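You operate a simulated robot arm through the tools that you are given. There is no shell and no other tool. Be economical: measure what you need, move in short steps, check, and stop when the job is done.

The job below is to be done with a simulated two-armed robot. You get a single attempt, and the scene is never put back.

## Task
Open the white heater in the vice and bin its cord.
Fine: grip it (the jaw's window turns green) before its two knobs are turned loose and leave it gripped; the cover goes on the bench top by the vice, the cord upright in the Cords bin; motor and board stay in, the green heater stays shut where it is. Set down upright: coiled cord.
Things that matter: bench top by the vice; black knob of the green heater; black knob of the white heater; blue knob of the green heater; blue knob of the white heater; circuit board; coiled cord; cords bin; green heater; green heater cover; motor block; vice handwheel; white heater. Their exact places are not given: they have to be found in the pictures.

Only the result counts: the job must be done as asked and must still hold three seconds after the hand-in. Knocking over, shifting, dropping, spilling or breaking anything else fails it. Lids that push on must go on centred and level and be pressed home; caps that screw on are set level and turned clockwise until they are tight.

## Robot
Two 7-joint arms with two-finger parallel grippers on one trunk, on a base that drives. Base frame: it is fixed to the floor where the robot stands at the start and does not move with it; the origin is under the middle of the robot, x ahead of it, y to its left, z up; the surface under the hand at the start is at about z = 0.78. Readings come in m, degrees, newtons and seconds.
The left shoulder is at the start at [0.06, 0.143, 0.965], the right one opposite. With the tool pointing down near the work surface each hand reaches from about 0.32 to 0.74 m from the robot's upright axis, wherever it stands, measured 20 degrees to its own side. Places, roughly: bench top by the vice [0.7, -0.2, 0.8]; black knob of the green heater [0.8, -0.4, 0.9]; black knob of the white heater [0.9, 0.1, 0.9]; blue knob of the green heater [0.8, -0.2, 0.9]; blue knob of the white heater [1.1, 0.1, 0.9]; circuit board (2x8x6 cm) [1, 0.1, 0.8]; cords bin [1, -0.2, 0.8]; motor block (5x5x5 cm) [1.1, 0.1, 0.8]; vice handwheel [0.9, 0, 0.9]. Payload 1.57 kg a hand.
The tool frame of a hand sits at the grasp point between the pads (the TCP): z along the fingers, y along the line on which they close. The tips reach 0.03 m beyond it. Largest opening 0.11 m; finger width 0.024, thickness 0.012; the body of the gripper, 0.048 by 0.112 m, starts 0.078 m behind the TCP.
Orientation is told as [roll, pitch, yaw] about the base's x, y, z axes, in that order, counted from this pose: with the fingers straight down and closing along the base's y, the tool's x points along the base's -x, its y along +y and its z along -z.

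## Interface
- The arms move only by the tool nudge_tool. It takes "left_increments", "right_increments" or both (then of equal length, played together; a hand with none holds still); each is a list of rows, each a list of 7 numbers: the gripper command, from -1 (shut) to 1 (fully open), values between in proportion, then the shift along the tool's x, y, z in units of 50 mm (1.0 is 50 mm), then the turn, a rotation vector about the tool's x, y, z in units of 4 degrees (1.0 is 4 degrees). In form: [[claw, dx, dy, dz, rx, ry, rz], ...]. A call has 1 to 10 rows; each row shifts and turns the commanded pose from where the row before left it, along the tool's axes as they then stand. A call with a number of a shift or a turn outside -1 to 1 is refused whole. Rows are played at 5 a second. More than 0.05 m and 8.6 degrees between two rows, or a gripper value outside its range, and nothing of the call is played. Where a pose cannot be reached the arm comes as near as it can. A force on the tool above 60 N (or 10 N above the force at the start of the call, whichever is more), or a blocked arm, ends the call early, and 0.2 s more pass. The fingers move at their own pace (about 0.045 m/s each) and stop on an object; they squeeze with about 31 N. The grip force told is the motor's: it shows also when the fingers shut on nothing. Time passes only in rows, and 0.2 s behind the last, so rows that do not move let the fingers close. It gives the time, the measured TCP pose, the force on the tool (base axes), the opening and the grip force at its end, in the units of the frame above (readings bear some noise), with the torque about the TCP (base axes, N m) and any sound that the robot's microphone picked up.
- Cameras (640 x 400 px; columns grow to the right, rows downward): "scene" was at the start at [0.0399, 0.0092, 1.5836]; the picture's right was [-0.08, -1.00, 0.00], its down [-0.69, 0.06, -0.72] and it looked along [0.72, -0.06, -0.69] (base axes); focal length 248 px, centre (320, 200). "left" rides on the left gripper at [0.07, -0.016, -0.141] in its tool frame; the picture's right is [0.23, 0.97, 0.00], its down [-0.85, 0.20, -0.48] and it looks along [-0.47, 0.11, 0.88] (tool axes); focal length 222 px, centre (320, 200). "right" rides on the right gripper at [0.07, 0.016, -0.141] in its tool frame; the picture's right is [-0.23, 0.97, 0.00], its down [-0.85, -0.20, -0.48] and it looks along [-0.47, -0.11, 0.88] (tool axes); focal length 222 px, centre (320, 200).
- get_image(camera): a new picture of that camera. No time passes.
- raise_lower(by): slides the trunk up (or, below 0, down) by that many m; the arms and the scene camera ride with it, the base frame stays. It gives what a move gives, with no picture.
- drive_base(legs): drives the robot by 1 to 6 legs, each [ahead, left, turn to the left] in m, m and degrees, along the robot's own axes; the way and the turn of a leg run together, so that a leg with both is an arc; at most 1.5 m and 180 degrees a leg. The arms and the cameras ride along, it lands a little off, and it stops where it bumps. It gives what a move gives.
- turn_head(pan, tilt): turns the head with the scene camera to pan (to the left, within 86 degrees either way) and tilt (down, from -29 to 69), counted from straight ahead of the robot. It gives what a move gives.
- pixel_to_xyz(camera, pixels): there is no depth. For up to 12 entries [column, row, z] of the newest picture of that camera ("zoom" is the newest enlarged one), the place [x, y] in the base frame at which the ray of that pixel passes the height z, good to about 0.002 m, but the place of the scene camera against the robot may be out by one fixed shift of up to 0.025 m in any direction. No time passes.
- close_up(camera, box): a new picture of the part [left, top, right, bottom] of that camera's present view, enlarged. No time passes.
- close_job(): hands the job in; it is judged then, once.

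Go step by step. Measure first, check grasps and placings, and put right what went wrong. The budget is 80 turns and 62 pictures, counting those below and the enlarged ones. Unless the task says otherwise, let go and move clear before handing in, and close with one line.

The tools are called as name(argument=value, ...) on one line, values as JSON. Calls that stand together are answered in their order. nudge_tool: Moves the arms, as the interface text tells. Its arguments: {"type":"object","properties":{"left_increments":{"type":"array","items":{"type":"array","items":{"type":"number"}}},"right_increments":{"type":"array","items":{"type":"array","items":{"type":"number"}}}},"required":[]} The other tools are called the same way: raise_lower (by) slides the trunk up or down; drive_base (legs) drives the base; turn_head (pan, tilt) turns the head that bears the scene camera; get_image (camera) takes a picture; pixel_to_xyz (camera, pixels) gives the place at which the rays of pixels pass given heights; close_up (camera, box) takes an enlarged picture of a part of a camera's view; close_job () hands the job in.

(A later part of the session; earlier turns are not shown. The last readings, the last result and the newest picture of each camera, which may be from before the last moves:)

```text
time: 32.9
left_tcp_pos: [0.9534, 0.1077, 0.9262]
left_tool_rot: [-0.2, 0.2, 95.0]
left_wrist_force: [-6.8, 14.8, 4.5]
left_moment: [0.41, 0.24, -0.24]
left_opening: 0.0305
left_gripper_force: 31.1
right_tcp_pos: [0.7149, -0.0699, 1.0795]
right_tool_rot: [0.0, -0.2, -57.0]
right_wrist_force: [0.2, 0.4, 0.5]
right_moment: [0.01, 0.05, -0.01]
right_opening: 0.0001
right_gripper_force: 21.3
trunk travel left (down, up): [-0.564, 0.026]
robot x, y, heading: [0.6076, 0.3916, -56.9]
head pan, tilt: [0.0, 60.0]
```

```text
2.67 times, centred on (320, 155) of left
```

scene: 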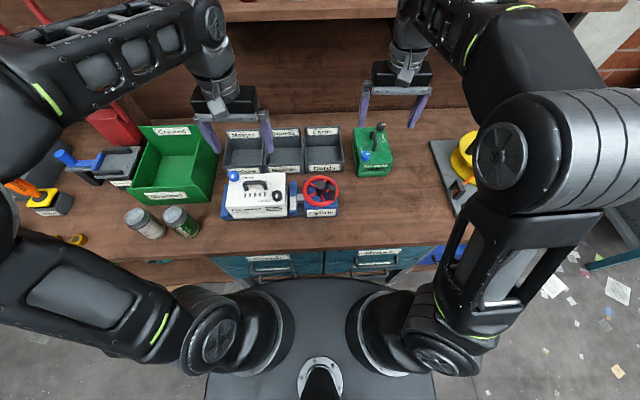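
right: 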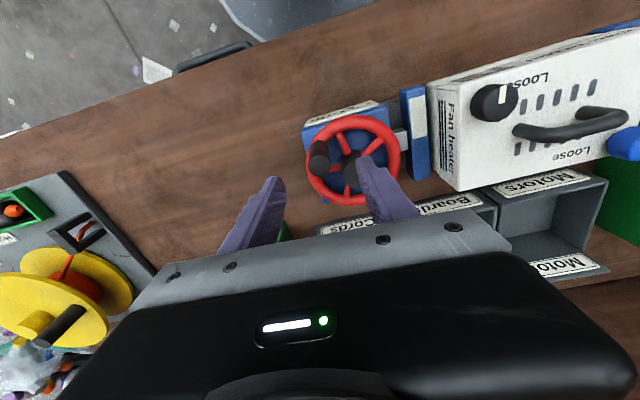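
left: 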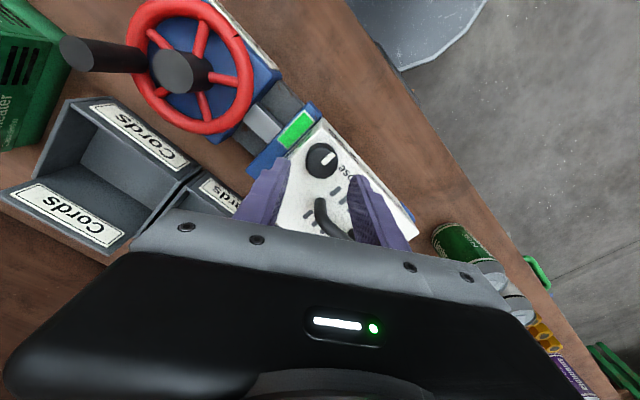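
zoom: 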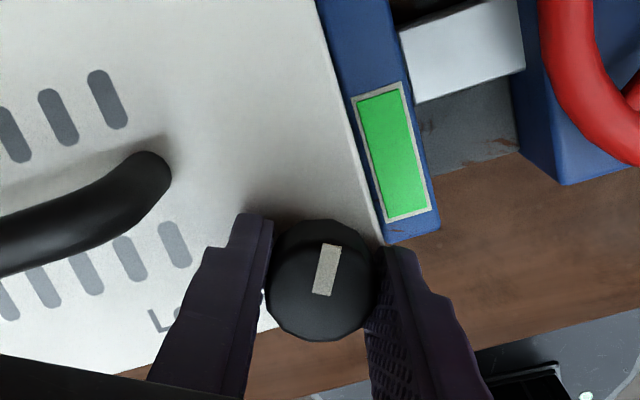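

The pointer has shifted about 10° within the grip, which may mean a stop is reached. I'll turn a bit more to check.

nudge_tool(left_increments=[[-1, 0, 0, 0, 0, 0, -1], [-1, 0, 0, 0, 0, 0, -1], [-1, 0, 0, 0, 0, 0, -1], [-1, 0, 0, 0, 0, 0, -1], [-1, 0, 0, 0, 0, 0, -1]])

close_up(camera="left", box=[200, 80, 440, 230])

```text
time: 34.1
left_tcp_pos: [0.9547, 0.1071, 0.9268]
left_tool_rot: [-0.1, 0.5, 115.0]
left_wrist_force: [-4.2, -1.8, 3.4]
left_moment: [-0.11, -0.06, -0.3]
left_opening: 0.0304
left_gripper_force: 31.1
right_tcp_pos: [0.7157, -0.0701, 1.0795]
right_tool_rot: [0.1, -0.2, -57.1]
right_wrist_force: [0.3, 0.7, -0.5]
right_moment: [-0.01, 0.01, 0.01]
right_opening: 0.0001
right_gripper_force: 21.0
trunk travel left (down, up): [-0.564, 0.026]
robot x, y, heading: [0.605, 0.3954, -57.0]
head pan, tilt: [0.0, 60.0]
```

```text
2.67 times, centred on (320, 155) of left
```

zoom: 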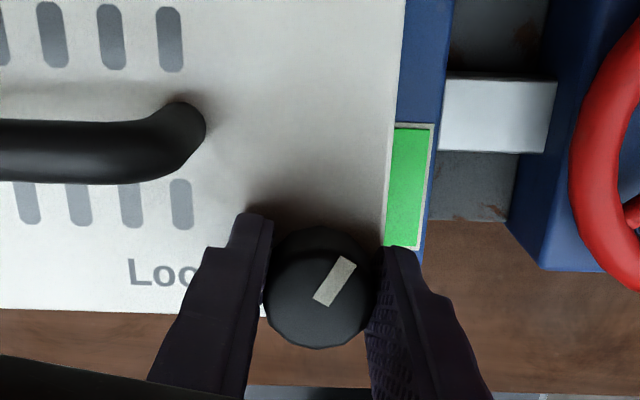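

The knob has hit its loose stop (about 150°; the hand now slips). I'll release, rise and unwind the wrist.

nudge_tool(left_increments=[[-0.1, 0, 0, 0, 0, 0, 0], [-0.1, 0, 0, 0, 0, 0, 0], [-0.1, 0, 0, -0.8, 0, 0, 0], [-0.1, 0, 0, -0.8, 0, 0, 1], [-0.1, 0, 0, 0, 0, 0, 1], [-0.1, 0, 0, 0, 0, 0, 1], [-0.1, 0, 0, 0, 0, 0, 1], [-0.1, 0, 0, 0, 0, 0, 1], [-0.1, 0, 0, 0, 0, 0, 1], [-0.1, 0, 0, 0, 0, 0, 1]])

nudge_tool(left_increments=[[-0.1, 0, 0, 0, 0, 0, 1], [-0.1, 0, 0, 0, 0, 0, 1], [-0.1, 0, 0, 0, 0, 0, 1], [-0.1, 0, 0, 0, 0, 0, 1], [-0.1, 0, 0, 0, 0, 0, 1], [-0.1, 0, 0, 0, 0, 0, 1], [-0.1, 0, 0, 0, 0, 0, 1], [-0.1, 0, 0, 0, 0, 0, 1], [-0.1, 0, 0, 0, 0, 0, 1], [-0.1, 0, 0, 0, 0, 0, 1]])

nudge_tool(left_increments=[[-0.1, 0, 0, 0, 0, 0, 1], [-0.1, 0, 0, 0, 0, 0, 1], [-0.1, 0, 0, 0, 0, 0, 1], [-0.1, 0, 0, 0, 0, 0, 1], [-0.1, 0, 0, 0, 0, 0, 1], [-0.1, 0, 0, 0, 0, 0, 1], [-0.1, 0, 0, 0, 0, 0, 1], [-0.1, 0, 0, 0, 0, 0, 1], [-0.1, 0, 0, 0, 0, 0, 1], [-0.1, 0, 0, 0, 0, 0, 1]])

nudge_tool(left_increments=[[-0.1, 0, 0, 0, 0, 0, 1], [-0.1, 0, 0, 0, 0, 0, 1], [-0.1, 0, 0, 0, 0, 0, 1], [-0.1, 0, 0, 0, 0, 0, 1], [-0.1, 0, 0, 0, 0, 0, 1], [-0.1, 0, 0, 0, 0, 0, 1], [-0.1, 0, 0, 0, 0, 0, 1], [-0.1, 0, 0, 0, 0, 0, 1], [-0.1, 0, 0, 0, 0, 0, 1], [-0.1, 0, 0, 0, 0, 0, 1]])

nudge_tool(left_increments=[[-0.1, 0, 0, 0, 0, 0, 1], [-0.1, 0, 0, 0, 0, 0, 1], [-0.1, 0, 0, 0, 0, 0, 1], [-0.1, 0, 0, 0, 0, 0, 1], [-0.1, 0, 0, 0, 0, 0, 1], [-0.1, 0, 0, 0, 0, 0, 1]])

```text
time: 36.3
left_tcp_pos: [0.9544, 0.1082, 1.0069]
left_tool_rot: [-0.3, 0.4, 86.9]
left_wrist_force: [-0.4, 0.4, 0.5]
left_moment: [0.0, 0.03, 0.01]
left_opening: 0.0496
left_gripper_force: 0.0
right_tcp_pos: [0.7151, -0.0721, 1.0777]
right_tool_rot: [0.0, -0.1, -57.0]
right_wrist_force: [-0.1, 0.4, 0.3]
right_moment: [-0.01, 0.01, 0.0]
right_opening: 0.0
right_gripper_force: 21.5
trunk travel left (down, up): [-0.564, 0.026]
robot x, y, heading: [0.6069, 0.392, -57.1]
head pan, tilt: [0.0, 60.0]
```

```text
time: 38.5
left_tcp_pos: [0.9544, 0.1074, 1.0065]
left_tool_rot: [-0.4, 0.0, 47.0]
left_wrist_force: [1.3, 0.1, -0.2]
left_moment: [0.0, 0.0, 0.02]
left_opening: 0.0495
left_gripper_force: 0.0
right_tcp_pos: [0.7162, -0.0705, 1.0787]
right_tool_rot: [0.0, 0.0, -57.0]
right_wrist_force: [0.7, -0.6, 0.8]
right_moment: [0.01, -0.01, -0.03]
right_opening: 0.0
right_gripper_force: 21.1
trunk travel left (down, up): [-0.564, 0.026]
robot x, y, heading: [0.6039, 0.3946, -57.1]
head pan, tilt: [0.0, 60.0]
```

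```text
time: 40.7
left_tcp_pos: [0.9547, 0.109, 1.0068]
left_tool_rot: [-0.3, -0.2, 6.9]
left_wrist_force: [0.8, 0.3, 0.0]
left_moment: [-0.03, 0.02, 0.02]
left_opening: 0.0493
left_gripper_force: 0.1
right_tcp_pos: [0.7157, -0.0709, 1.078]
right_tool_rot: [0.0, -0.2, -57.0]
right_wrist_force: [0.1, 0.4, -0.7]
right_moment: [0.02, -0.03, 0.02]
right_opening: 0.0
right_gripper_force: 20.9
trunk travel left (down, up): [-0.564, 0.026]
robot x, y, heading: [0.6078, 0.396, -57.0]
head pan, tilt: [0.0, 60.0]
```

```text
time: 42.9
left_tcp_pos: [0.9551, 0.1072, 1.0066]
left_tool_rot: [-0.1, -0.3, -33.0]
left_wrist_force: [0.2, 0.3, -0.1]
left_moment: [-0.01, 0.02, 0.0]
left_opening: 0.0493
left_gripper_force: 0.0
right_tcp_pos: [0.7172, -0.0707, 1.0789]
right_tool_rot: [0.1, -0.2, -57.1]
right_wrist_force: [-0.2, -0.2, 0.2]
right_moment: [0.0, -0.01, -0.03]
right_opening: 0.0001
right_gripper_force: 20.7
trunk travel left (down, up): [-0.564, 0.026]
robot x, y, heading: [0.6039, 0.3892, -56.8]
head pan, tilt: [0.0, 60.0]
```

```text
time: 44.3
left_tcp_pos: [0.9554, 0.107, 1.0069]
left_tool_rot: [0.0, -0.5, -57.1]
left_wrist_force: [0.5, 0.6, 0.4]
left_moment: [-0.02, -0.02, 0.03]
left_opening: 0.0496
left_gripper_force: 0.0
right_tcp_pos: [0.716, -0.0703, 1.0801]
right_tool_rot: [0.0, -0.1, -57.0]
right_wrist_force: [0.1, 0.0, -0.1]
right_moment: [0.0, -0.05, -0.04]
right_opening: 0.0
right_gripper_force: 21.0
trunk travel left (down, up): [-0.564, 0.026]
robot x, y, heading: [0.6016, 0.3932, -57.0]
head pan, tilt: [0.0, 60.0]
```

I'll move over the blue knob at about (1.115, 0.128) and take a picture.

nudge_tool(left_increments=[[-0.1, -0.348, 0.728, 0, 0, 0, 0], [-0.1, -0.348, 0.728, 0, 0, 0, 0], [-0.1, -0.348, 0.728, 0, 0, 0, 0], [-0.1, -0.348, 0.728, 0, 0, 0, 0], [-0.1, 0, 0, 0, 0, 0, 0]])

close_up(camera="left", box=[160, 40, 480, 240])

```text
time: 45.5
left_tcp_pos: [1.1146, 0.1289, 1.0075]
left_tool_rot: [0.0, -0.4, -56.9]
left_wrist_force: [0.0, 0.5, -0.4]
left_moment: [-0.01, 0.0, 0.01]
left_opening: 0.0494
left_gripper_force: 0.1
right_tcp_pos: [0.7152, -0.0703, 1.0785]
right_tool_rot: [0.0, -0.2, -57.0]
right_wrist_force: [0.5, -0.3, 0.2]
right_moment: [-0.01, -0.04, 0.02]
right_opening: 0.0
right_gripper_force: 21.3
trunk travel left (down, up): [-0.564, 0.026]
robot x, y, heading: [0.6016, 0.3937, -57.0]
head pan, tilt: [0.0, 60.0]
```

```text
2.00 times, centred on (320, 140) of left
```

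zoom: 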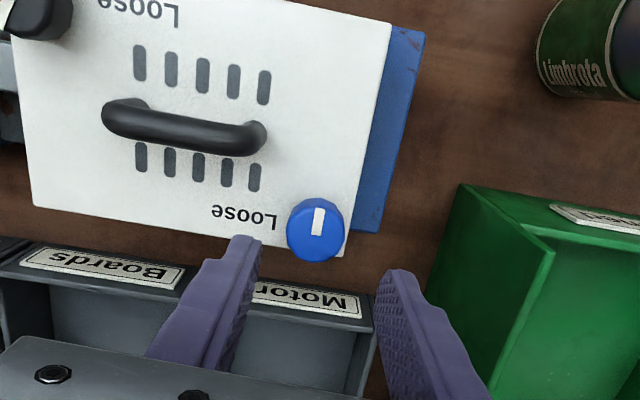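

The blue knob's top centre at zoom (317,234) is close to the tool axis. I'll get its exact place.

pixel_to_xyz(camera="zoom", pixels=[[316, 233, 0.92], [105, 120, 0.935], [265, 137, 0.935]])

```text
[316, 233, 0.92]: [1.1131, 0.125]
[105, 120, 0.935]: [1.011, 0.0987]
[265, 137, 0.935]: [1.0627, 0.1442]
```

I'll correct by 4 mm, descend to z≈0.929, grip, and try counter-clockwise on the blue knob.

nudge_tool(left_increments=[[-0.1, -0.05, -0.07, 0.78, 0, 0, 0], [-0.1, 0, 0, 0.78, 0, 0, 0], [-1, 0, 0, 0, 0, 0, 0], [-1, 0, 0, 0, 0, 0, 0], [-1, 0, 0, 0, 0, 0, 0]])

nudge_tool(left_increments=[[-1, 0, 0, 0, 0, 0, -1], [-1, 0, 0, 0, 0, 0, -1], [-1, 0, 0, 0, 0, 0, -1], [-1, 0, 0, 0, 0, 0, -1], [-1, 0, 0, 0, 0, 0, -1], [-1, 0, 0, 0, 0, 0, -1], [-1, 0, 0, 0, 0, 0, -1], [-1, 0, 0, 0, 0, 0, -1]])

close_up(camera="left", box=[200, 80, 440, 230])

```text
time: 46.7
left_tcp_pos: [1.1135, 0.1252, 0.9292]
left_tool_rot: [0.0, -0.3, -57.0]
left_wrist_force: [4.9, 0.4, -0.9]
left_moment: [-0.16, -0.25, 0.0]
left_opening: 0.0302
left_gripper_force: 30.0
right_tcp_pos: [0.7164, -0.0722, 1.0785]
right_tool_rot: [0.0, -0.1, -56.9]
right_wrist_force: [0.9, -0.5, 0.2]
right_moment: [0.0, 0.0, -0.02]
right_opening: 0.0
right_gripper_force: 21.2
trunk travel left (down, up): [-0.564, 0.026]
robot x, y, heading: [0.6063, 0.3949, -57.0]
head pan, tilt: [0.0, 60.0]
```

```text
time: 48.5
left_tcp_pos: [1.1144, 0.1258, 0.9294]
left_tool_rot: [-0.1, -0.3, -24.8]
left_wrist_force: [11.7, 8.0, 0.8]
left_moment: [0.23, -0.27, -0.01]
left_opening: 0.0304
left_gripper_force: 31.0
right_tcp_pos: [0.7169, -0.0708, 1.0794]
right_tool_rot: [0.0, -0.2, -57.0]
right_wrist_force: [0.3, -0.7, 0.2]
right_moment: [0.02, 0.03, 0.01]
right_opening: 0.0
right_gripper_force: 21.2
trunk travel left (down, up): [-0.564, 0.026]
robot x, y, heading: [0.6007, 0.3942, -57.2]
head pan, tilt: [0.0, 60.0]
```

```text
2.67 times, centred on (320, 155) of left
```

zoom: 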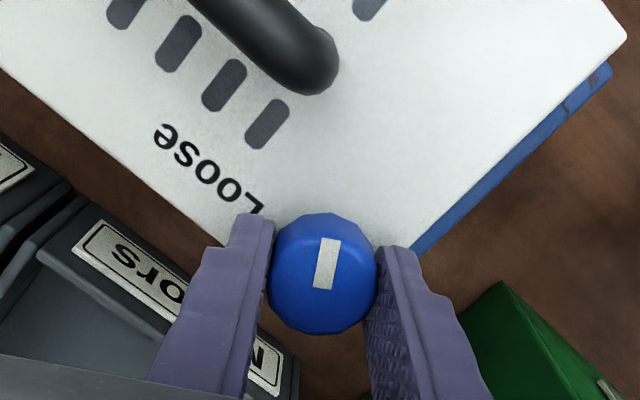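

The blue knob turns with the hand counter-clockwise. I'll continue to about 150°.

nudge_tool(left_increments=[[-1, 0, 0, 0, 0, 0, -1], [-1, 0, 0, 0, 0, 0, -1], [-1, 0, 0, 0, 0, 0, -1], [-1, 0, 0, 0, 0, 0, -1], [-1, 0, 0, 0, 0, 0, -1], [-1, 0, 0, 0, 0, 0, -1], [-1, 0, 0, 0, 0, 0, -1], [-1, 0, 0, 0, 0, 0, -1], [-1, 0, 0, 0, 0, 0, -1], [-1, 0, 0, 0, 0, 0, -1]])

nudge_tool(left_increments=[[-1, 0, 0, 0, 0, 0, -1], [-1, 0, 0, 0, 0, 0, -1], [-1, 0, 0, 0, 0, 0, -1], [-1, 0, 0, 0, 0, 0, -1], [-1, 0, 0, 0, 0, 0, -1], [-1, 0, 0, 0, 0, 0, -1], [-1, 0, 0, 0, 0, 0, -1], [-1, 0, 0, 0, 0, 0, -1], [-1, 0, 0, 0, 0, 0, -1], [-1, 0, 0, 0, 0, 0, -1]])

nudge_tool(left_increments=[[-1, 0, 0, 0, 0, 0, -1], [-1, 0, 0, 0, 0, 0, -1], [-1, 0, 0, 0, 0, 0, -1], [-1, 0, 0, 0, 0, 0, -1], [-1, 0, 0, 0, 0, 0, -1], [-1, 0, 0, 0, 0, 0, -1], [-1, 0, 0, 0, 0, 0, -1], [-1, 0, 0, 0, 0, 0, -1], [-1, 0, 0, 0, 0, 0, -1], [-1, 0, 0, 0, 0, 0, -1]])

close_up(camera="left", box=[200, 80, 440, 230])

```text
time: 50.7
left_tcp_pos: [1.1146, 0.1275, 0.9296]
left_tool_rot: [-0.3, -0.1, 15.0]
left_wrist_force: [15.2, 16.1, 2.0]
left_moment: [0.44, -0.54, -0.05]
left_opening: 0.0305
left_gripper_force: 30.7
right_tcp_pos: [0.7177, -0.068, 1.0794]
right_tool_rot: [-0.2, -0.2, -57.0]
right_wrist_force: [0.6, -0.1, 0.2]
right_moment: [0.01, 0.01, 0.04]
right_opening: 0.0
right_gripper_force: 21.5
trunk travel left (down, up): [-0.564, 0.026]
robot x, y, heading: [0.6068, 0.3882, -57.1]
head pan, tilt: [0.0, 60.0]
```

```text
time: 52.9
left_tcp_pos: [1.1127, 0.1215, 0.9297]
left_tool_rot: [-0.5, 0.3, 54.9]
left_wrist_force: [5.2, 4.8, 0.8]
left_moment: [0.29, -0.38, -0.02]
left_opening: 0.0303
left_gripper_force: 31.2
right_tcp_pos: [0.7145, -0.0718, 1.0793]
right_tool_rot: [0.0, -0.1, -57.0]
right_wrist_force: [0.6, 0.5, -0.8]
right_moment: [0.03, -0.01, 0.0]
right_opening: 0.0003
right_gripper_force: 21.2
trunk travel left (down, up): [-0.564, 0.026]
robot x, y, heading: [0.6058, 0.3928, -56.8]
head pan, tilt: [0.0, 60.0]
```

```text
time: 55.1
left_tcp_pos: [1.1133, 0.1256, 0.9285]
left_tool_rot: [-0.2, 0.2, 95.1]
left_wrist_force: [-0.8, 2.1, -0.6]
left_moment: [0.12, 0.01, -0.43]
left_opening: 0.0304
left_gripper_force: 30.8
right_tcp_pos: [0.7155, -0.0716, 1.0795]
right_tool_rot: [0.0, -0.1, -57.0]
right_wrist_force: [0.3, 1.0, 0.3]
right_moment: [0.03, 0.0, -0.02]
right_opening: 0.0001
right_gripper_force: 21.6
trunk travel left (down, up): [-0.564, 0.026]
robot x, y, heading: [0.6033, 0.3927, -57.0]
head pan, tilt: [0.0, 60.0]
```

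```text
2.67 times, centred on (320, 155) of left
```

zoom: 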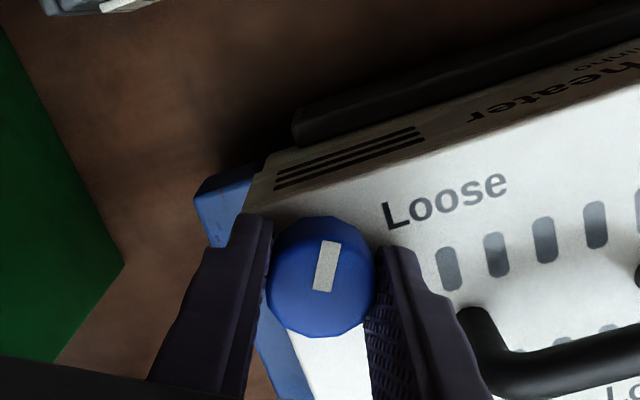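

The torque is rising (-0.43), as it did near the black knob's stop. I'll turn 20° more to be sure, then release and rise while unwinding.

nudge_tool(left_increments=[[-1, 0, 0, 0, 0, 0, -1], [-1, 0, 0, 0, 0, 0, -1], [-1, 0, 0, 0, 0, 0, -1], [-1, 0, 0, 0, 0, 0, -1], [-1, 0, 0, 0, 0, 0, -1]])

close_up(camera="left", box=[200, 80, 440, 230])

nudge_tool(left_increments=[[-0.1, 0, 0, 0, 0, 0, 0], [-0.1, 0, 0, 0, 0, 0, 0], [-0.1, 0, 0, -0.8, 0, 0, 0], [-0.1, 0, 0, -0.8, 0, 0, 0], [-0.1, 0, 0, 0, 0, 0, 1], [-0.1, 0, 0, 0, 0, 0, 1], [-0.1, 0, 0, 0, 0, 0, 1], [-0.1, 0, 0, 0, 0, 0, 1], [-0.1, 0, 0, 0, 0, 0, 1], [-0.1, 0, 0, 0, 0, 0, 1]])

```text
time: 56.3
left_tcp_pos: [1.1124, 0.125, 0.9299]
left_tool_rot: [-0.1, 0.3, 115.1]
left_wrist_force: [0.0, 1.0, 0.2]
left_moment: [0.02, -0.08, -0.37]
left_opening: 0.0304
left_gripper_force: 30.6
right_tcp_pos: [0.7154, -0.0715, 1.0796]
right_tool_rot: [0.0, -0.1, -57.0]
right_wrist_force: [-0.3, 0.2, 0.2]
right_moment: [0.03, -0.02, 0.05]
right_opening: 0.0001
right_gripper_force: 21.1
trunk travel left (down, up): [-0.564, 0.026]
robot x, y, heading: [0.605, 0.3924, -57.1]
head pan, tilt: [0.0, 60.0]
```

```text
2.67 times, centred on (320, 155) of left
```

zoom: 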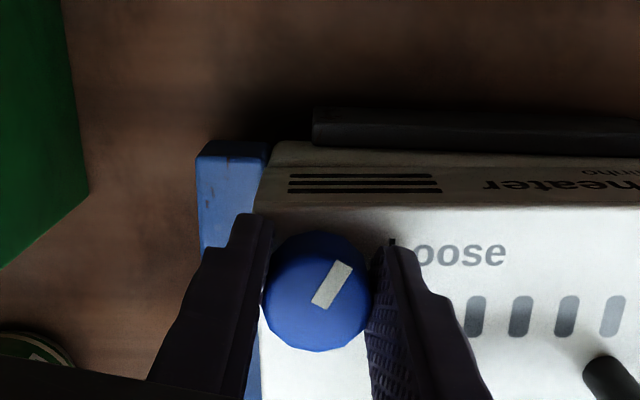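

```text
time: 58.5
left_tcp_pos: [1.1135, 0.1246, 1.0088]
left_tool_rot: [-0.2, 0.3, 90.9]
left_wrist_force: [0.8, 0.1, -0.4]
left_moment: [0.0, 0.01, -0.01]
left_opening: 0.0495
left_gripper_force: 0.2
right_tcp_pos: [0.7139, -0.07, 1.0792]
right_tool_rot: [-0.2, -0.1, -57.0]
right_wrist_force: [-0.4, -0.2, 0.8]
right_moment: [-0.02, 0.02, -0.02]
right_opening: 0.0
right_gripper_force: 21.1
trunk travel left (down, up): [-0.564, 0.026]
robot x, y, heading: [0.6037, 0.3919, -57.1]
head pan, tilt: [0.0, 60.0]
```

Both knobs are at their stops. I'll raise and retract the left hand toward the robot, unwinding the wrist on the way.

nudge_tool(left_increments=[[0, 0, 0, -0.9, 0, 0, 0], [0, -0.63, 0.41, -0.5, 0, 0, 0], [0, -0.63, 0.41, -0.5, 0, 0, 0], [0, -0.63, 0.41, -0.5, 0, 0, 0], [0, -0.63, 0.41, 0, 0, 0, 0], [0, 0, 0, 0, 0, 0, 1], [0, 0, 0, 0, 0, 0, 1], [0, 0, 0, 0, 0, 0, 1], [0, 0, 0, 0, 0, 0, 1], [0, 0, 0, 0, 0, 0, 1]])

nudge_tool(left_increments=[[0, 0, 0, 0, 0, 0, 1], [0, 0, 0, 0, 0, 0, 1], [0, 0, 0, 0, 0, 0, 1], [0, 0, 0, 0, 0, 0, 1], [0, 0, 0, 0, 0, 0, 1], [0, 0, 0, 0, 0, 0, 1], [0, 0, 0, 0, 0, 0, 1], [0, 0, 0, 0, 0, 0, 1], [0, 0, 0, 0, 0, 0, 1], [0, 0, 0, 0, 0, 0, 1]], right_increments=[[1, 0, 0, -0.3, 0, 0, 0], [1, 0, 0, -0.3, 0, 0, 0], [1, 0, 0, 0, 0, 0, 0], [1, 0, 0, 0, 0, 0, 0], [1, 0, 0, 0, 0, 0, 0], [1, 0, 0, 0, 0, 0, 0], [1, 0, 0, 0, 0, 0, 0], [1, 0, 0, 0, 0, 0, 0], [1, 0, 0, 0, 0, 0, 0], [1, 0, 0, 0, 0, 0, 0]])

nudge_tool(left_increments=[[0, 0, 0, 0, 0, 0, 1], [0, 0, 0, 0, 0, 0, 1], [0, 0, 0, 0, 0, 0, 1], [0, 0, 0, 0, 0, 0, 1], [0, 0, 0, 0, 0, 0, 1], [0, 0, 0, 0, 0, 0, 1], [0, 0, 0, 0, 0, 0, 1], [0, 0, 0, 0, 0, 0, 1], [0, 0, 0, 0, 0, 0, 1], [0, 0, 0, 0, 0, 0, 1]])

nudge_tool(left_increments=[[0, 0, 0, 0, 0, 0, 1], [0, 0, 0, 0, 0, 0, 1], [0, 0, 0, 0, 0, 0, 1], [0, 0, 0, 0, 0, 0, 1], [0, 0, 0, 0, 0, 0, 1], [0, 0, 0, 0, 0, 0, 1], [0, 0, 0, 0, 0, 0, 1], [0, 0, 0, 0, 0, 0, 1], [0, 0, 0, 0, 0, 0, 1], [0, 0, 0, 0, 0, 0, 1]])

close_up(camera="scene", box=[200, 120, 440, 270])

```text
time: 60.7
left_tcp_pos: [1.0291, 0.2496, 1.1279]
left_tool_rot: [-0.3, 0.3, 71.0]
left_wrist_force: [1.0, 0.8, -0.2]
left_moment: [0.01, -0.01, 0.04]
left_opening: 0.0549
left_gripper_force: 0.0
right_tcp_pos: [0.7162, -0.0712, 1.079]
right_tool_rot: [-0.1, -0.2, -57.1]
right_wrist_force: [0.4, 0.9, 0.2]
right_moment: [0.01, 0.0, -0.01]
right_opening: 0.0
right_gripper_force: 21.5
trunk travel left (down, up): [-0.564, 0.026]
robot x, y, heading: [0.6008, 0.3949, -56.9]
head pan, tilt: [0.0, 60.0]
```

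```text
time: 62.9
left_tcp_pos: [1.0287, 0.2496, 1.1283]
left_tool_rot: [-0.4, 0.0, 30.8]
left_wrist_force: [0.1, 0.1, 0.2]
left_moment: [-0.01, 0.01, -0.01]
left_opening: 0.055
left_gripper_force: 0.1
right_tcp_pos: [0.7166, -0.0703, 1.1088]
right_tool_rot: [0.2, -0.1, -57.0]
right_wrist_force: [0.0, 0.3, 0.5]
right_moment: [-0.01, -0.03, 0.01]
right_opening: 0.1099
right_gripper_force: 0.1
trunk travel left (down, up): [-0.564, 0.026]
robot x, y, heading: [0.6012, 0.3922, -56.9]
head pan, tilt: [0.0, 60.0]
```

```text
time: 65.1
left_tcp_pos: [1.0286, 0.2498, 1.1278]
left_tool_rot: [-0.2, -0.3, -9.0]
left_wrist_force: [1.0, -0.1, -0.1]
left_moment: [-0.01, 0.03, -0.02]
left_opening: 0.0548
left_gripper_force: 0.0
right_tcp_pos: [0.7161, -0.0711, 1.1095]
right_tool_rot: [0.0, 0.0, -56.9]
right_wrist_force: [0.6, -0.3, -0.1]
right_moment: [-0.02, -0.04, -0.01]
right_opening: 0.11
right_gripper_force: 0.0
trunk travel left (down, up): [-0.564, 0.026]
robot x, y, heading: [0.6047, 0.3929, -56.9]
head pan, tilt: [0.0, 60.0]
```

```text
time: 67.3
left_tcp_pos: [1.0276, 0.2505, 1.1281]
left_tool_rot: [0.0, -0.4, -49.2]
left_wrist_force: [0.3, 0.2, -0.5]
left_moment: [0.0, 0.0, -0.01]
left_opening: 0.055
left_gripper_force: 0.2
right_tcp_pos: [0.7152, -0.0708, 1.1088]
right_tool_rot: [0.0, -0.1, -57.1]
right_wrist_force: [-0.6, -0.1, -0.6]
right_moment: [0.04, 0.02, 0.03]
right_opening: 0.1101
right_gripper_force: 0.1
trunk travel left (down, up): [-0.564, 0.026]
robot x, y, heading: [0.6022, 0.3916, -57.0]
head pan, tilt: [0.0, 60.0]
```

```text
2.67 times, centred on (320, 195) of scene
```

zoom: 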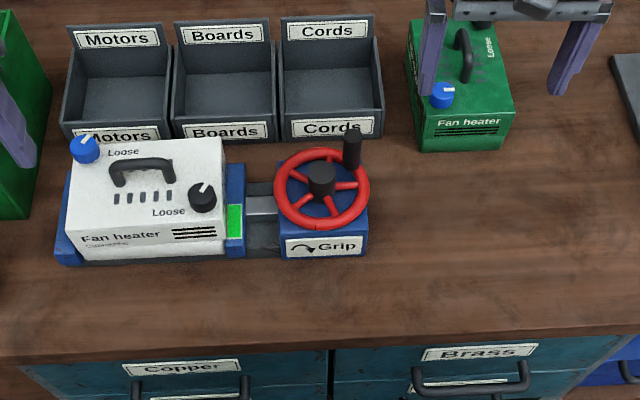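

Both pointers now sit at about 1 o'clock. I'll measure the free space to the right of the vice and the Cords bin.

pixel_to_xyz(camera="zoom", pixels=[[418, 150, 0.78], [500, 150, 0.78], [368, 255, 0.78], [515, 333, 0.78], [430, 200, 0.78], [286, 138, 0.78], [384, 135, 0.78], [286, 70, 0.78], [376, 67, 0.78], [108, 168, 0.895], [174, 168, 0.895], [140, 160, 0.92]])

```text
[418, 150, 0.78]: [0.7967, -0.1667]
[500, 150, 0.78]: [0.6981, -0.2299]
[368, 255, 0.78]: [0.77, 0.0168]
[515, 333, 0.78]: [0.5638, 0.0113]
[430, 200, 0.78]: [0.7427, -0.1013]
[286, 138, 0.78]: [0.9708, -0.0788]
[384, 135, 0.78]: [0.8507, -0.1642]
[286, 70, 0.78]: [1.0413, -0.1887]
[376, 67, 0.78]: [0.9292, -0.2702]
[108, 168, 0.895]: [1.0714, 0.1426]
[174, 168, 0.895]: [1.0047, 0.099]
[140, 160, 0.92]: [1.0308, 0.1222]
```

The area right of the vice and in front of the green heater is free: n 0.31-0.59, u < -0.065 in robot axes. I'll move the left hand out of the way and bring the right hand over the cover handle at (1.034, 0.117).

nudge_tool(left_increments=[[0, 0.233, 0.707, 0, 0, 0, 0], [0, 0.233, 0.707, 0, 0, 0, 0], [0, 0.233, 0.707, 0, 0, 0, 0], [0, 0, 0, 0, 0, 0, 1], [0, 0, 0, 0, 0, 0, 1]])

nudge_tool(right_increments=[[1, -0.04, 0.924, 0, 0, 0, 0], [1, -0.04, 0.924, 0, 0, 0, 0], [1, -0.04, 0.924, 0, 0, 0, 0], [1, -0.04, 0.924, 0, 0, 0, 0], [1, -0.04, 0.924, 0, 0, 0, 0], [1, -0.04, 0.924, 0, 0, 0, 0], [1, -0.04, 0.924, 0, 0, 0, 0], [1, -0.04, 0.924, 0, 0, 0, 0], [1, 0, 0, 0.9, 0, 0, 0], [1, 0, 0, 0.6, 0, 0, 0]])

close_up(camera="right", box=[160, 40, 480, 240])

```text
time: 68.5
left_tcp_pos: [1.0853, 0.3471, 1.1289]
left_tool_rot: [0.0, -0.3, -57.1]
left_wrist_force: [-0.1, -0.2, -1.3]
left_moment: [-0.02, 0.02, 0.0]
left_opening: 0.0553
left_gripper_force: 0.1
right_tcp_pos: [0.7157, -0.0699, 1.1079]
right_tool_rot: [-0.1, -0.2, -57.0]
right_wrist_force: [-0.6, -0.2, 0.7]
right_moment: [-0.04, 0.02, -0.01]
right_opening: 0.1098
right_gripper_force: 0.0
trunk travel left (down, up): [-0.564, 0.026]
robot x, y, heading: [0.6068, 0.3891, -57.4]
head pan, tilt: [0.0, 60.0]
```

```text
time: 70.7
left_tcp_pos: [1.0849, 0.3465, 1.1272]
left_tool_rot: [0.0, -0.4, -57.0]
left_wrist_force: [0.4, -0.5, -0.1]
left_moment: [-0.04, 0.04, 0.0]
left_opening: 0.0549
left_gripper_force: 0.1
right_tcp_pos: [0.9551, 0.07, 1.0348]
right_tool_rot: [0.0, -0.1, -56.9]
right_wrist_force: [1.2, 0.0, 0.8]
right_moment: [-0.03, -0.02, 0.01]
right_opening: 0.1102
right_gripper_force: 0.0
right hand out of reach, approached as far as the arm can: row 7, 8
trunk travel left (down, up): [-0.564, 0.026]
robot x, y, heading: [0.6034, 0.3918, -57.1]
head pan, tilt: [0.0, 60.0]
```

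```text
2.00 times, centred on (320, 140) of right
```

zoom: 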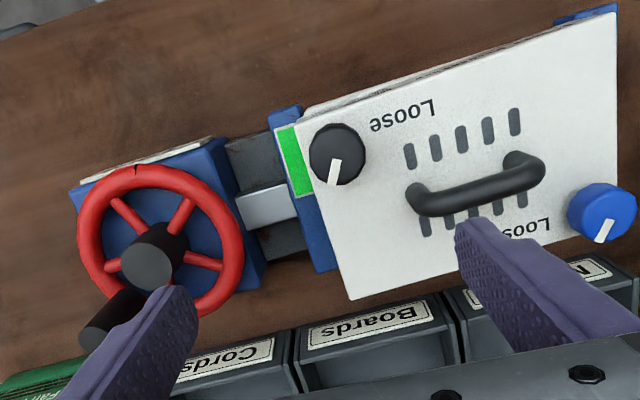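

The right arm stops about 0.1 m short of the handle. I'll tuck the left hand in and drive the base 0.15 m to the left so the right hand can do the lift and the placing.

nudge_tool(left_increments=[[0, 0, -0.85, 0, 0, 0, 0], [0, 0, -0.85, 0, 0, 0, 0], [0, 0, -0.8, 0, 0, 0, 0]], right_increments=[[1, 0, 0, -0.5, 0, 0, 0], [1, 0, 0, -0.5, 0, 0, 0], [1, 0, 0, 0, 0, 0, 0]])

drive_base(legs=[[0, 0.15, 0]])

```text
time: 71.5
left_tcp_pos: [0.9814, 0.2784, 1.1266]
left_tool_rot: [0.1, -0.5, -57.1]
left_wrist_force: [-0.7, -0.3, 0.1]
left_moment: [0.02, -0.02, 0.0]
left_opening: 0.055
left_gripper_force: 0.1
right_tcp_pos: [0.9551, 0.0693, 1.0846]
right_tool_rot: [0.0, -0.1, -57.0]
right_wrist_force: [-0.6, 0.1, 0.1]
right_moment: [0.03, -0.03, 0.01]
right_opening: 0.11
right_gripper_force: 0.0
trunk travel left (down, up): [-0.564, 0.026]
robot x, y, heading: [0.6074, 0.3879, -57.0]
head pan, tilt: [0.0, 60.0]
```

```text
time: 72.9
left_tcp_pos: [1.1067, 0.3593, 1.1267]
left_tool_rot: [0.0, -0.4, -57.0]
left_wrist_force: [-0.4, 0.2, 0.0]
left_moment: [-0.01, 0.01, -0.01]
left_opening: 0.0552
left_gripper_force: 0.1
right_tcp_pos: [1.0802, 0.1517, 1.084]
right_tool_rot: [-0.1, -0.1, -57.1]
right_wrist_force: [0.6, 0.8, -0.4]
right_moment: [-0.01, 0.02, 0.02]
right_opening: 0.11
right_gripper_force: 0.1
trunk travel left (down, up): [-0.564, 0.026]
robot x, y, heading: [0.7308, 0.4745, -56.7]
head pan, tilt: [0.0, 60.0]
```

The base moved 0.15 m. I'll shift the right hand over the handle centre and look.

nudge_tool(right_increments=[[1, -0.04, -0.577, 0.5, 0, 0, 0], [1, -0.04, -0.577, 0.5, 0, 0, 0], [1, 0, 0, 0.6, 0, 0, 0], [1, 0, 0, 0, 0, 0, 0]])

close_up(camera="right", box=[160, 40, 480, 240])

```text
time: 73.9
left_tcp_pos: [1.1055, 0.3594, 1.126]
left_tool_rot: [0.1, -0.4, -57.0]
left_wrist_force: [-0.1, 0.0, -1.1]
left_moment: [-0.02, 0.0, 0.0]
left_opening: 0.0549
left_gripper_force: 0.1
right_tcp_pos: [1.032, 0.1154, 1.0043]
right_tool_rot: [0.0, -0.2, -57.1]
right_wrist_force: [-0.6, -0.1, -1.0]
right_moment: [0.04, 0.03, -0.01]
right_opening: 0.1102
right_gripper_force: 0.0
trunk travel left (down, up): [-0.564, 0.026]
robot x, y, heading: [0.7288, 0.4721, -57.0]
head pan, tilt: [0.0, 60.0]
```

```text
2.00 times, centred on (320, 140) of right
```

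zoom: 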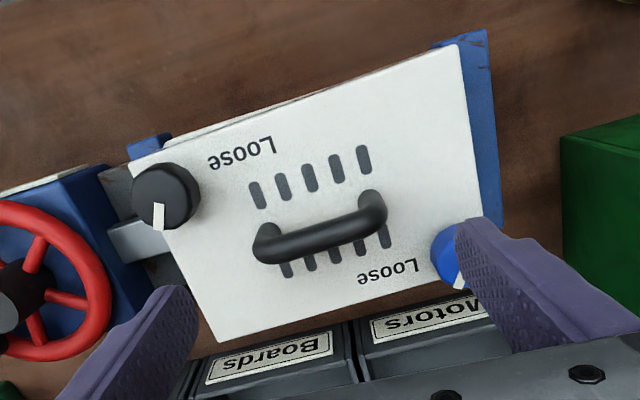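

The handle bar's middle is at zoom (322,228). I'll get its place at z≈0.93.

pixel_to_xyz(camera="zoom", pixels=[[322, 228, 0.93], [262, 240, 0.93], [380, 208, 0.93], [166, 196, 0.92], [447, 253, 0.92]])

```text
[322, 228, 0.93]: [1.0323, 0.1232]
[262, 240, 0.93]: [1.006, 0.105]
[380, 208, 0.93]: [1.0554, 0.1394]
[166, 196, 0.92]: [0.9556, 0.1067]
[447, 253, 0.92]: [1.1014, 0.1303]
```

The handle centre is about 5 mm nearer the robot than the hand. I'll correct, descend to z≈0.931 and close on the handle legs.

nudge_tool(right_increments=[[1, 0.09, 0.04, 0.5, 0, 0, 0], [1, 0, 0, 0.5, 0, 0, 0], [1, 0, 0, 0.46, 0, 0, 0], [-1, 0, 0, 0, 0, 0, 0], [-1, 0, 0, 0, 0, 0, 0], [-1, 0, 0, 0, 0, 0, 0], [-1, 0, 0, 0, 0, 0, 0]])

close_up(camera="right", box=[160, 40, 480, 240])

```text
time: 75.5
left_tcp_pos: [1.105, 0.3586, 1.1276]
left_tool_rot: [0.1, -0.5, -56.9]
left_wrist_force: [0.4, 0.1, 0.1]
left_moment: [-0.03, -0.03, 0.0]
left_opening: 0.0551
left_gripper_force: 0.0
right_tcp_pos: [1.0336, 0.1202, 0.9322]
right_tool_rot: [0.0, -0.2, -57.0]
right_wrist_force: [0.3, 0.8, -0.3]
right_moment: [-0.02, 0.0, 0.0]
right_opening: 0.0725
right_gripper_force: 29.2
trunk travel left (down, up): [-0.564, 0.026]
robot x, y, heading: [0.7302, 0.4711, -57.1]
head pan, tilt: [0.0, 60.0]
```

```text
2.00 times, centred on (320, 140) of right
```

zoom: 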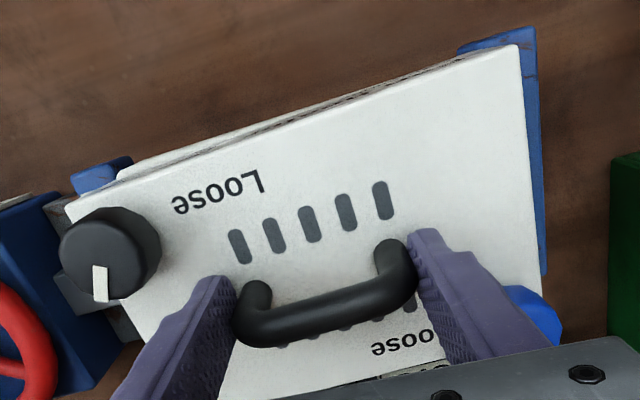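

I have the handle (72.5 mm opening, 29 N). I'll lift straight up by 10 cm and check.

nudge_tool(right_increments=[[-1, 0, 0, -0.15, 0, 0, 0], [-1, 0, 0, -0.25, 0, 0, 0], [-1, 0, 0, -0.4, 0, 0, 0], [-1, 0, 0, -0.4, 0, 0, 0], [-1, 0, 0, -0.4, 0, 0, 0], [-1, 0, 0, -0.4, 0, 0, 0], [-1, 0, 0, 0, 0, 0, 0]])

get_image(camera="scene")

```text
time: 77.1
left_tcp_pos: [1.106, 0.3593, 1.1276]
left_tool_rot: [-0.1, -0.4, -56.9]
left_wrist_force: [-0.1, 0.8, -0.2]
left_moment: [0.03, 0.01, -0.01]
left_opening: 0.0549
left_gripper_force: 0.0
right_tcp_pos: [1.0332, 0.1199, 1.0323]
right_tool_rot: [0.0, 0.0, -57.1]
right_wrist_force: [0.3, -0.2, -1.8]
right_moment: [-0.01, 0.02, 0.0]
right_opening: 0.0725
right_gripper_force: 30.5
trunk travel left (down, up): [-0.564, 0.026]
robot x, y, heading: [0.7295, 0.4757, -56.8]
head pan, tilt: [0.0, 60.0]
```

```text
19 pictures are left
```

scene: 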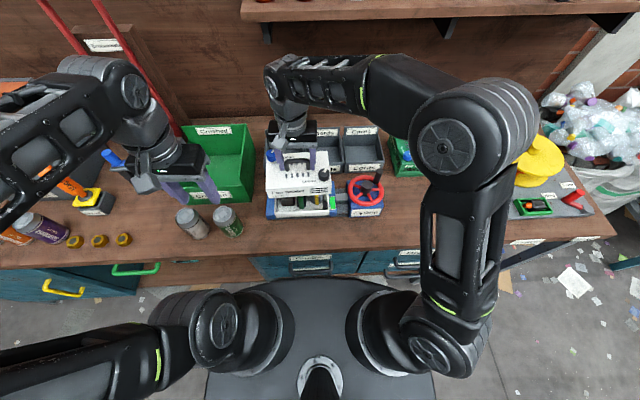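

The cover came off cleanly. I'll raise it to z≈1.12 and carry it right over the wheel to the free bench spot at (0.666, -0.134).

nudge_tool(right_increments=[[-1, 0, 0, -0.6, 0, 0, 0], [-1, 0, 0, -0.6, 0, 0, 0], [-1, 0, 0, -0.6, 0, 0, 0], [-1, -0.02, -0.744, 0, 0, 0, 0], [-1, -0.02, -0.744, 0, 0, 0, 0], [-1, -0.02, -0.744, 0, 0, 0, 0], [-1, -0.02, -0.744, 0, 0, 0, 0], [-1, -0.02, -0.744, 0, 0, 0, 0], [-1, -0.02, -0.744, 0, 0, 0, 0]])

nudge_tool(right_increments=[[-1, -0.02, -0.744, 0, 0, 0, 0], [-1, -0.02, -0.744, 0, 0, 0, 0], [-1, -0.02, -0.744, 0, 0, 0, 0], [-1, -0.02, -0.744, 0, 0, 0, 0], [-1, -0.02, -0.744, 0, 0, 0, 0], [-1, -0.02, -0.744, 0, 0, 0, 0], [-1, 0, 0, 0, 0, 0, 0]])

close_up(camera="scene", box=[240, 100, 480, 250])

```text
time: 79.1
left_tcp_pos: [1.1047, 0.3584, 1.1271]
left_tool_rot: [0.1, -0.4, -57.0]
left_wrist_force: [0.2, -0.4, -0.3]
left_moment: [0.0, -0.01, 0.02]
left_opening: 0.055
left_gripper_force: 0.1
right_tcp_pos: [0.8477, -0.0062, 1.1236]
right_tool_rot: [0.1, -0.1, -57.0]
right_wrist_force: [0.1, -0.4, -0.8]
right_moment: [0.01, -0.03, 0.04]
right_opening: 0.0725
right_gripper_force: 30.7
trunk travel left (down, up): [-0.564, 0.026]
robot x, y, heading: [0.7299, 0.4751, -56.9]
head pan, tilt: [0.0, 60.0]
```

```text
time: 80.7
left_tcp_pos: [1.1062, 0.3594, 1.127]
left_tool_rot: [0.0, -0.4, -57.0]
left_wrist_force: [0.8, -0.2, 0.1]
left_moment: [-0.03, -0.02, -0.02]
left_opening: 0.0552
left_gripper_force: 0.1
right_tcp_pos: [0.6646, -0.1335, 1.1206]
right_tool_rot: [0.0, -0.3, -57.0]
right_wrist_force: [0.4, 0.2, -1.9]
right_moment: [-0.01, 0.03, -0.03]
right_opening: 0.0723
right_gripper_force: 31.0
trunk travel left (down, up): [-0.564, 0.026]
robot x, y, heading: [0.7255, 0.4724, -57.0]
head pan, tilt: [0.0, 60.0]
```

```text
2.67 times, centred on (360, 175) of scene
```

zoom: 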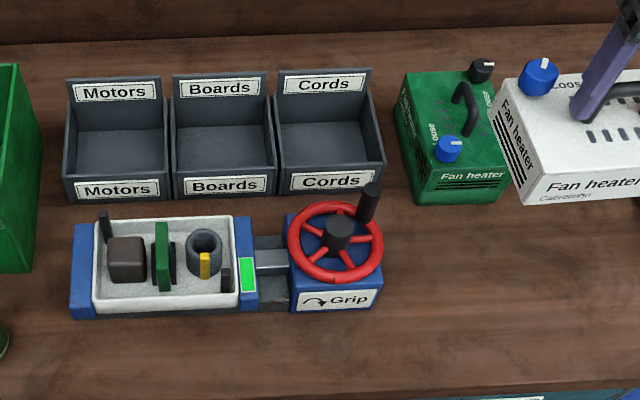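

The tray holds the motor, the green board and the dark coiled cord with a yellow tag. I'll lower the cover to just above where I expect it to meet the bench.

nudge_tool(right_increments=[[-1, 0, 0, 0.7, 0, 0, 0], [-1, 0, 0, 0.7, 0, 0, 0], [-1, 0, 0, 0.7, 0, 0, 0], [-1, 0, 0, 0.7, 0, 0, 0], [-1, 0, 0, 0.7, 0, 0, 0], [-1, 0, 0, 0.7, 0, 0, 0], [-1, 0, 0, 0, 0, 0, 0]])

close_up(camera="scene", box=[300, 120, 500, 245])

```text
time: 82.3
left_tcp_pos: [1.1056, 0.3596, 1.1258]
left_tool_rot: [0.1, -0.4, -57.0]
left_wrist_force: [0.1, 0.1, 0.0]
left_moment: [0.0, -0.04, 0.01]
left_opening: 0.0548
left_gripper_force: 0.1
right_tcp_pos: [0.6636, -0.1335, 0.9116]
right_tool_rot: [0.1, -0.1, -57.0]
right_wrist_force: [-0.4, -0.5, -1.5]
right_moment: [0.0, 0.02, 0.0]
right_opening: 0.0719
right_gripper_force: 30.7
trunk travel left (down, up): [-0.564, 0.026]
robot x, y, heading: [0.7255, 0.4738, -57.0]
head pan, tilt: [0.0, 60.0]
```

```text
3.20 times, centred on (400, 182) of scene
```

zoom: 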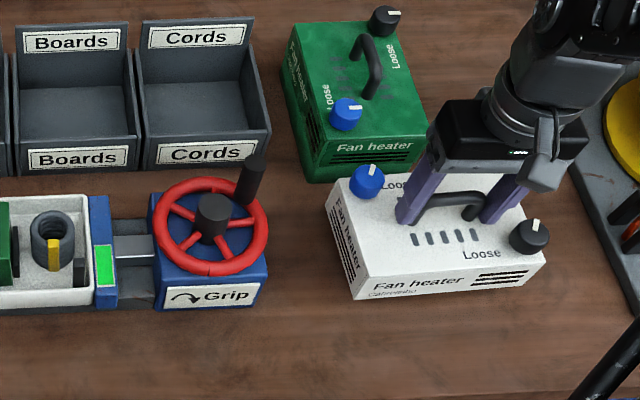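

The cover is well placed with a gap to the green heater. I'll lower it in 4 mm steps until it touches.

nudge_tool(right_increments=[[-1, 0, 0, 0.08, 0, 0, 0], [-1, 0, 0, 0.08, 0, 0, 0], [-1, 0, 0, 0.08, 0, 0, 0], [-1, 0, 0, 0.08, 0, 0, 0], [-1, 0, 0, 0.08, 0, 0, 0]])

```text
time: 83.5
left_tcp_pos: [1.1048, 0.3591, 1.1284]
left_tool_rot: [0.0, -0.4, -57.0]
left_wrist_force: [0.7, 0.9, 0.0]
left_moment: [0.02, 0.01, 0.03]
left_opening: 0.0548
left_gripper_force: 0.1
right_tcp_pos: [0.6652, -0.133, 0.8915]
right_tool_rot: [0.0, -0.2, -56.9]
right_wrist_force: [0.2, -0.9, -1.4]
right_moment: [0.02, -0.01, -0.01]
right_opening: 0.0722
right_gripper_force: 30.6
trunk travel left (down, up): [-0.564, 0.026]
robot x, y, heading: [0.731, 0.4734, -57.2]
head pan, tilt: [0.0, 60.0]
```

No contact yet at z=0.8915, so I'll continue in small steps.

nudge_tool(right_increments=[[-1, 0, 0, 0.07, 0, 0, 0], [-1, 0, 0, 0.07, 0, 0, 0], [-1, 0, 0, 0.07, 0, 0, 0], [-1, 0, 0, 0.07, 0, 0, 0]])

```text
time: 84.5
left_tcp_pos: [1.1058, 0.3598, 1.127]
left_tool_rot: [0.0, -0.4, -57.0]
left_wrist_force: [-0.7, -0.1, -0.1]
left_moment: [0.0, 0.01, -0.01]
left_opening: 0.055
left_gripper_force: 0.1
right_tcp_pos: [0.6648, -0.1329, 0.8777]
right_tool_rot: [-0.1, -0.1, -57.0]
right_wrist_force: [0.0, -0.9, -1.8]
right_moment: [0.0, -0.02, -0.02]
right_opening: 0.0721
right_gripper_force: 30.9
trunk travel left (down, up): [-0.564, 0.026]
robot x, y, heading: [0.7296, 0.4755, -57.0]
head pan, tilt: [0.0, 60.0]
```

nudge_tool(right_increments=[[-1, 0, 0, 0.07, 0, 0, 0], [-1, 0, 0, 0.07, 0, 0, 0], [-1, 0, 0, 0.07, 0, 0, 0], [-1, 0, 0, 0.07, 0, 0, 0]])

close_up(camera="scene", box=[300, 120, 500, 245])

```text
time: 85.5
left_tcp_pos: [1.1049, 0.3597, 1.128]
left_tool_rot: [0.0, -0.4, -57.0]
left_wrist_force: [0.6, -0.1, 0.0]
left_moment: [-0.01, 0.03, 0.02]
left_opening: 0.0549
left_gripper_force: 0.1
right_tcp_pos: [0.6659, -0.1337, 0.8661]
right_tool_rot: [-0.1, -0.4, -57.0]
right_wrist_force: [-3.8, 0.0, 21.4]
right_moment: [0.68, -0.06, -0.05]
right_opening: 0.0723
right_gripper_force: 31.2
trunk travel left (down, up): [-0.564, 0.026]
robot x, y, heading: [0.73, 0.4712, -57.3]
head pan, tilt: [0.0, 60.0]
```

```text
3.20 times, centred on (400, 182) of scene
```

zoom: 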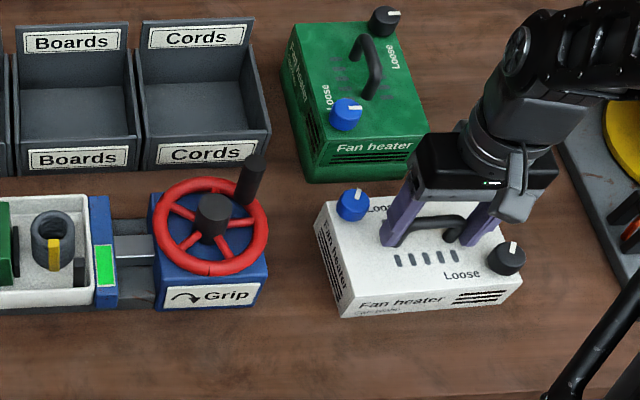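

Contact is made (21 N). I'll ease off, open and rise straight up, and locate the cord roughly.

nudge_tool(right_increments=[[-1, 0, 0, -0.03, 0, 0, 0], [1, 0, 0, 0, 0, 0, 0], [1, 0, 0, 0, 0, 0, 0], [1, 0, 0, 0, 0, 0, 0], [1, 0, 0, -0.6, 0, 0, 0], [1, 0, 0, -0.9, 0, 0, 0], [1, 0, 0, -0.9, 0, 0, 0], [1, 0, 0, -0.9, 0, 0, 0], [1, 0, 0, -0.9, 0, 0, 0]])

pixel_to_xyz(camera="zoom", pixels=[[52, 226, 0.85], [212, 205, 0.905], [205, 100, 0.79]])

```text
time: 87.5
left_tcp_pos: [1.1063, 0.359, 1.1273]
left_tool_rot: [0.0, -0.4, -57.0]
left_wrist_force: [-0.2, -0.1, -0.1]
left_moment: [-0.01, -0.02, 0.01]
left_opening: 0.0549
left_gripper_force: 0.1
right_tcp_pos: [0.6643, -0.1308, 1.0775]
right_tool_rot: [0.0, -0.1, -57.0]
right_wrist_force: [0.1, -0.2, 1.0]
right_moment: [0.0, 0.01, -0.04]
right_opening: 0.1101
right_gripper_force: 0.1
trunk travel left (down, up): [-0.564, 0.026]
robot x, y, heading: [0.7284, 0.4705, -57.0]
head pan, tilt: [0.0, 60.0]
```

```text
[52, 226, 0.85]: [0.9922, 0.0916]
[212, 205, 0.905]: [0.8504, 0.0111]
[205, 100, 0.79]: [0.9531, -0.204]
```

I'll move the right hand above the cord at about (1.003, 0.081) and look down at it.

nudge_tool(right_increments=[[1, -0.014, 0.8, 0, 0, 0, 0], [1, -0.014, 0.8, 0, 0, 0, 0], [1, -0.014, 0.8, 0, 0, 0, 0], [1, -0.014, 0.8, 0, 0, 0, 0], [1, -0.014, 0.8, 0, 0, 0, 0], [1, -0.014, 0.8, 0, 0, 0, 0], [1, -0.014, 0.8, 0, 0, 0, 0], [1, -0.014, 0.8, 0, 0, 0, 0], [1, -0.014, 0.8, 0, 0, 0, 0], [1, -0.014, 0.8, 0, 0, 0, 0]])

nudge_tool(right_increments=[[1, 0, 0, 0.8, 0, 0, 0], [1, 0, 0, 0.8, 0, 0, 0], [1, 0, 0, 0, 0, 0, 0]])

close_up(camera="right", box=[200, 60, 440, 210])

```text
time: 89.7
left_tcp_pos: [1.1069, 0.3594, 1.1266]
left_tool_rot: [0.0, -0.4, -56.9]
left_wrist_force: [0.4, 0.2, 0.0]
left_moment: [0.01, -0.02, 0.01]
left_opening: 0.0547
left_gripper_force: 0.0
right_tcp_pos: [1.0054, 0.081, 1.075]
right_tool_rot: [-0.1, -0.3, -57.0]
right_wrist_force: [0.7, 0.6, 0.0]
right_moment: [-0.01, 0.02, -0.02]
right_opening: 0.1099
right_gripper_force: 0.0
trunk travel left (down, up): [-0.564, 0.026]
robot x, y, heading: [0.7317, 0.4741, -57.1]
head pan, tilt: [0.0, 60.0]
```

```text
time: 90.5
left_tcp_pos: [1.1055, 0.3593, 1.1261]
left_tool_rot: [0.0, -0.4, -57.0]
left_wrist_force: [0.8, 0.3, -0.2]
left_moment: [0.01, 0.01, 0.0]
left_opening: 0.0549
left_gripper_force: 0.1
right_tcp_pos: [1.0023, 0.0801, 0.9953]
right_tool_rot: [0.1, -0.3, -57.0]
right_wrist_force: [0.1, 0.2, 0.3]
right_moment: [0.02, -0.02, 0.02]
right_opening: 0.1098
right_gripper_force: 0.0
trunk travel left (down, up): [-0.564, 0.026]
robot x, y, heading: [0.7289, 0.4719, -57.2]
head pan, tilt: [0.0, 60.0]
```

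```text
2.67 times, centred on (320, 135) of right
```

zoom: 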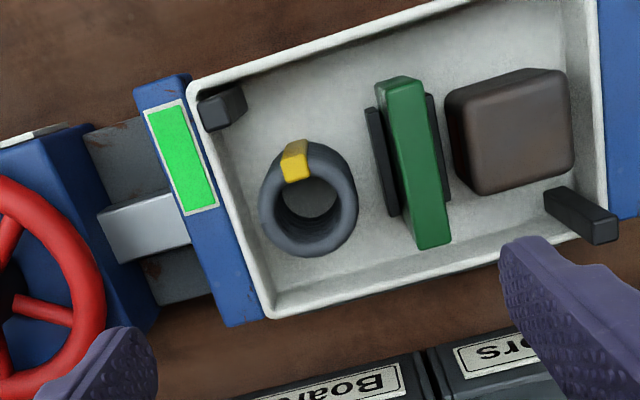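

The cord is a ring about 45 mm wide with a yellow tag on the robot's side. Its gap to the board is too small for a finger, so I'll close across the ring along the bench's depth. First I'll measure it.

pixel_to_xyz(camera="zoom", pixels=[[309, 207, 0.83], [309, 207, 0.85], [260, 205, 0.84], [358, 205, 0.84], [306, 150, 0.84], [315, 257, 0.84], [255, 110, 0.8], [300, 290, 0.8], [383, 205, 0.82], [245, 205, 0.8]])

```text
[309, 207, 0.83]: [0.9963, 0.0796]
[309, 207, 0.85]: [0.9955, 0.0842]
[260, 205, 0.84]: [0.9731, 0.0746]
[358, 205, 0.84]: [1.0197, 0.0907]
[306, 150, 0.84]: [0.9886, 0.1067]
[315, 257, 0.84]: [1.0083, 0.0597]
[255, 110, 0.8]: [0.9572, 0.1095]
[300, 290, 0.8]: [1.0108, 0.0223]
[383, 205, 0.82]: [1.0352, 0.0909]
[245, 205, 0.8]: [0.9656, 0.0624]
```

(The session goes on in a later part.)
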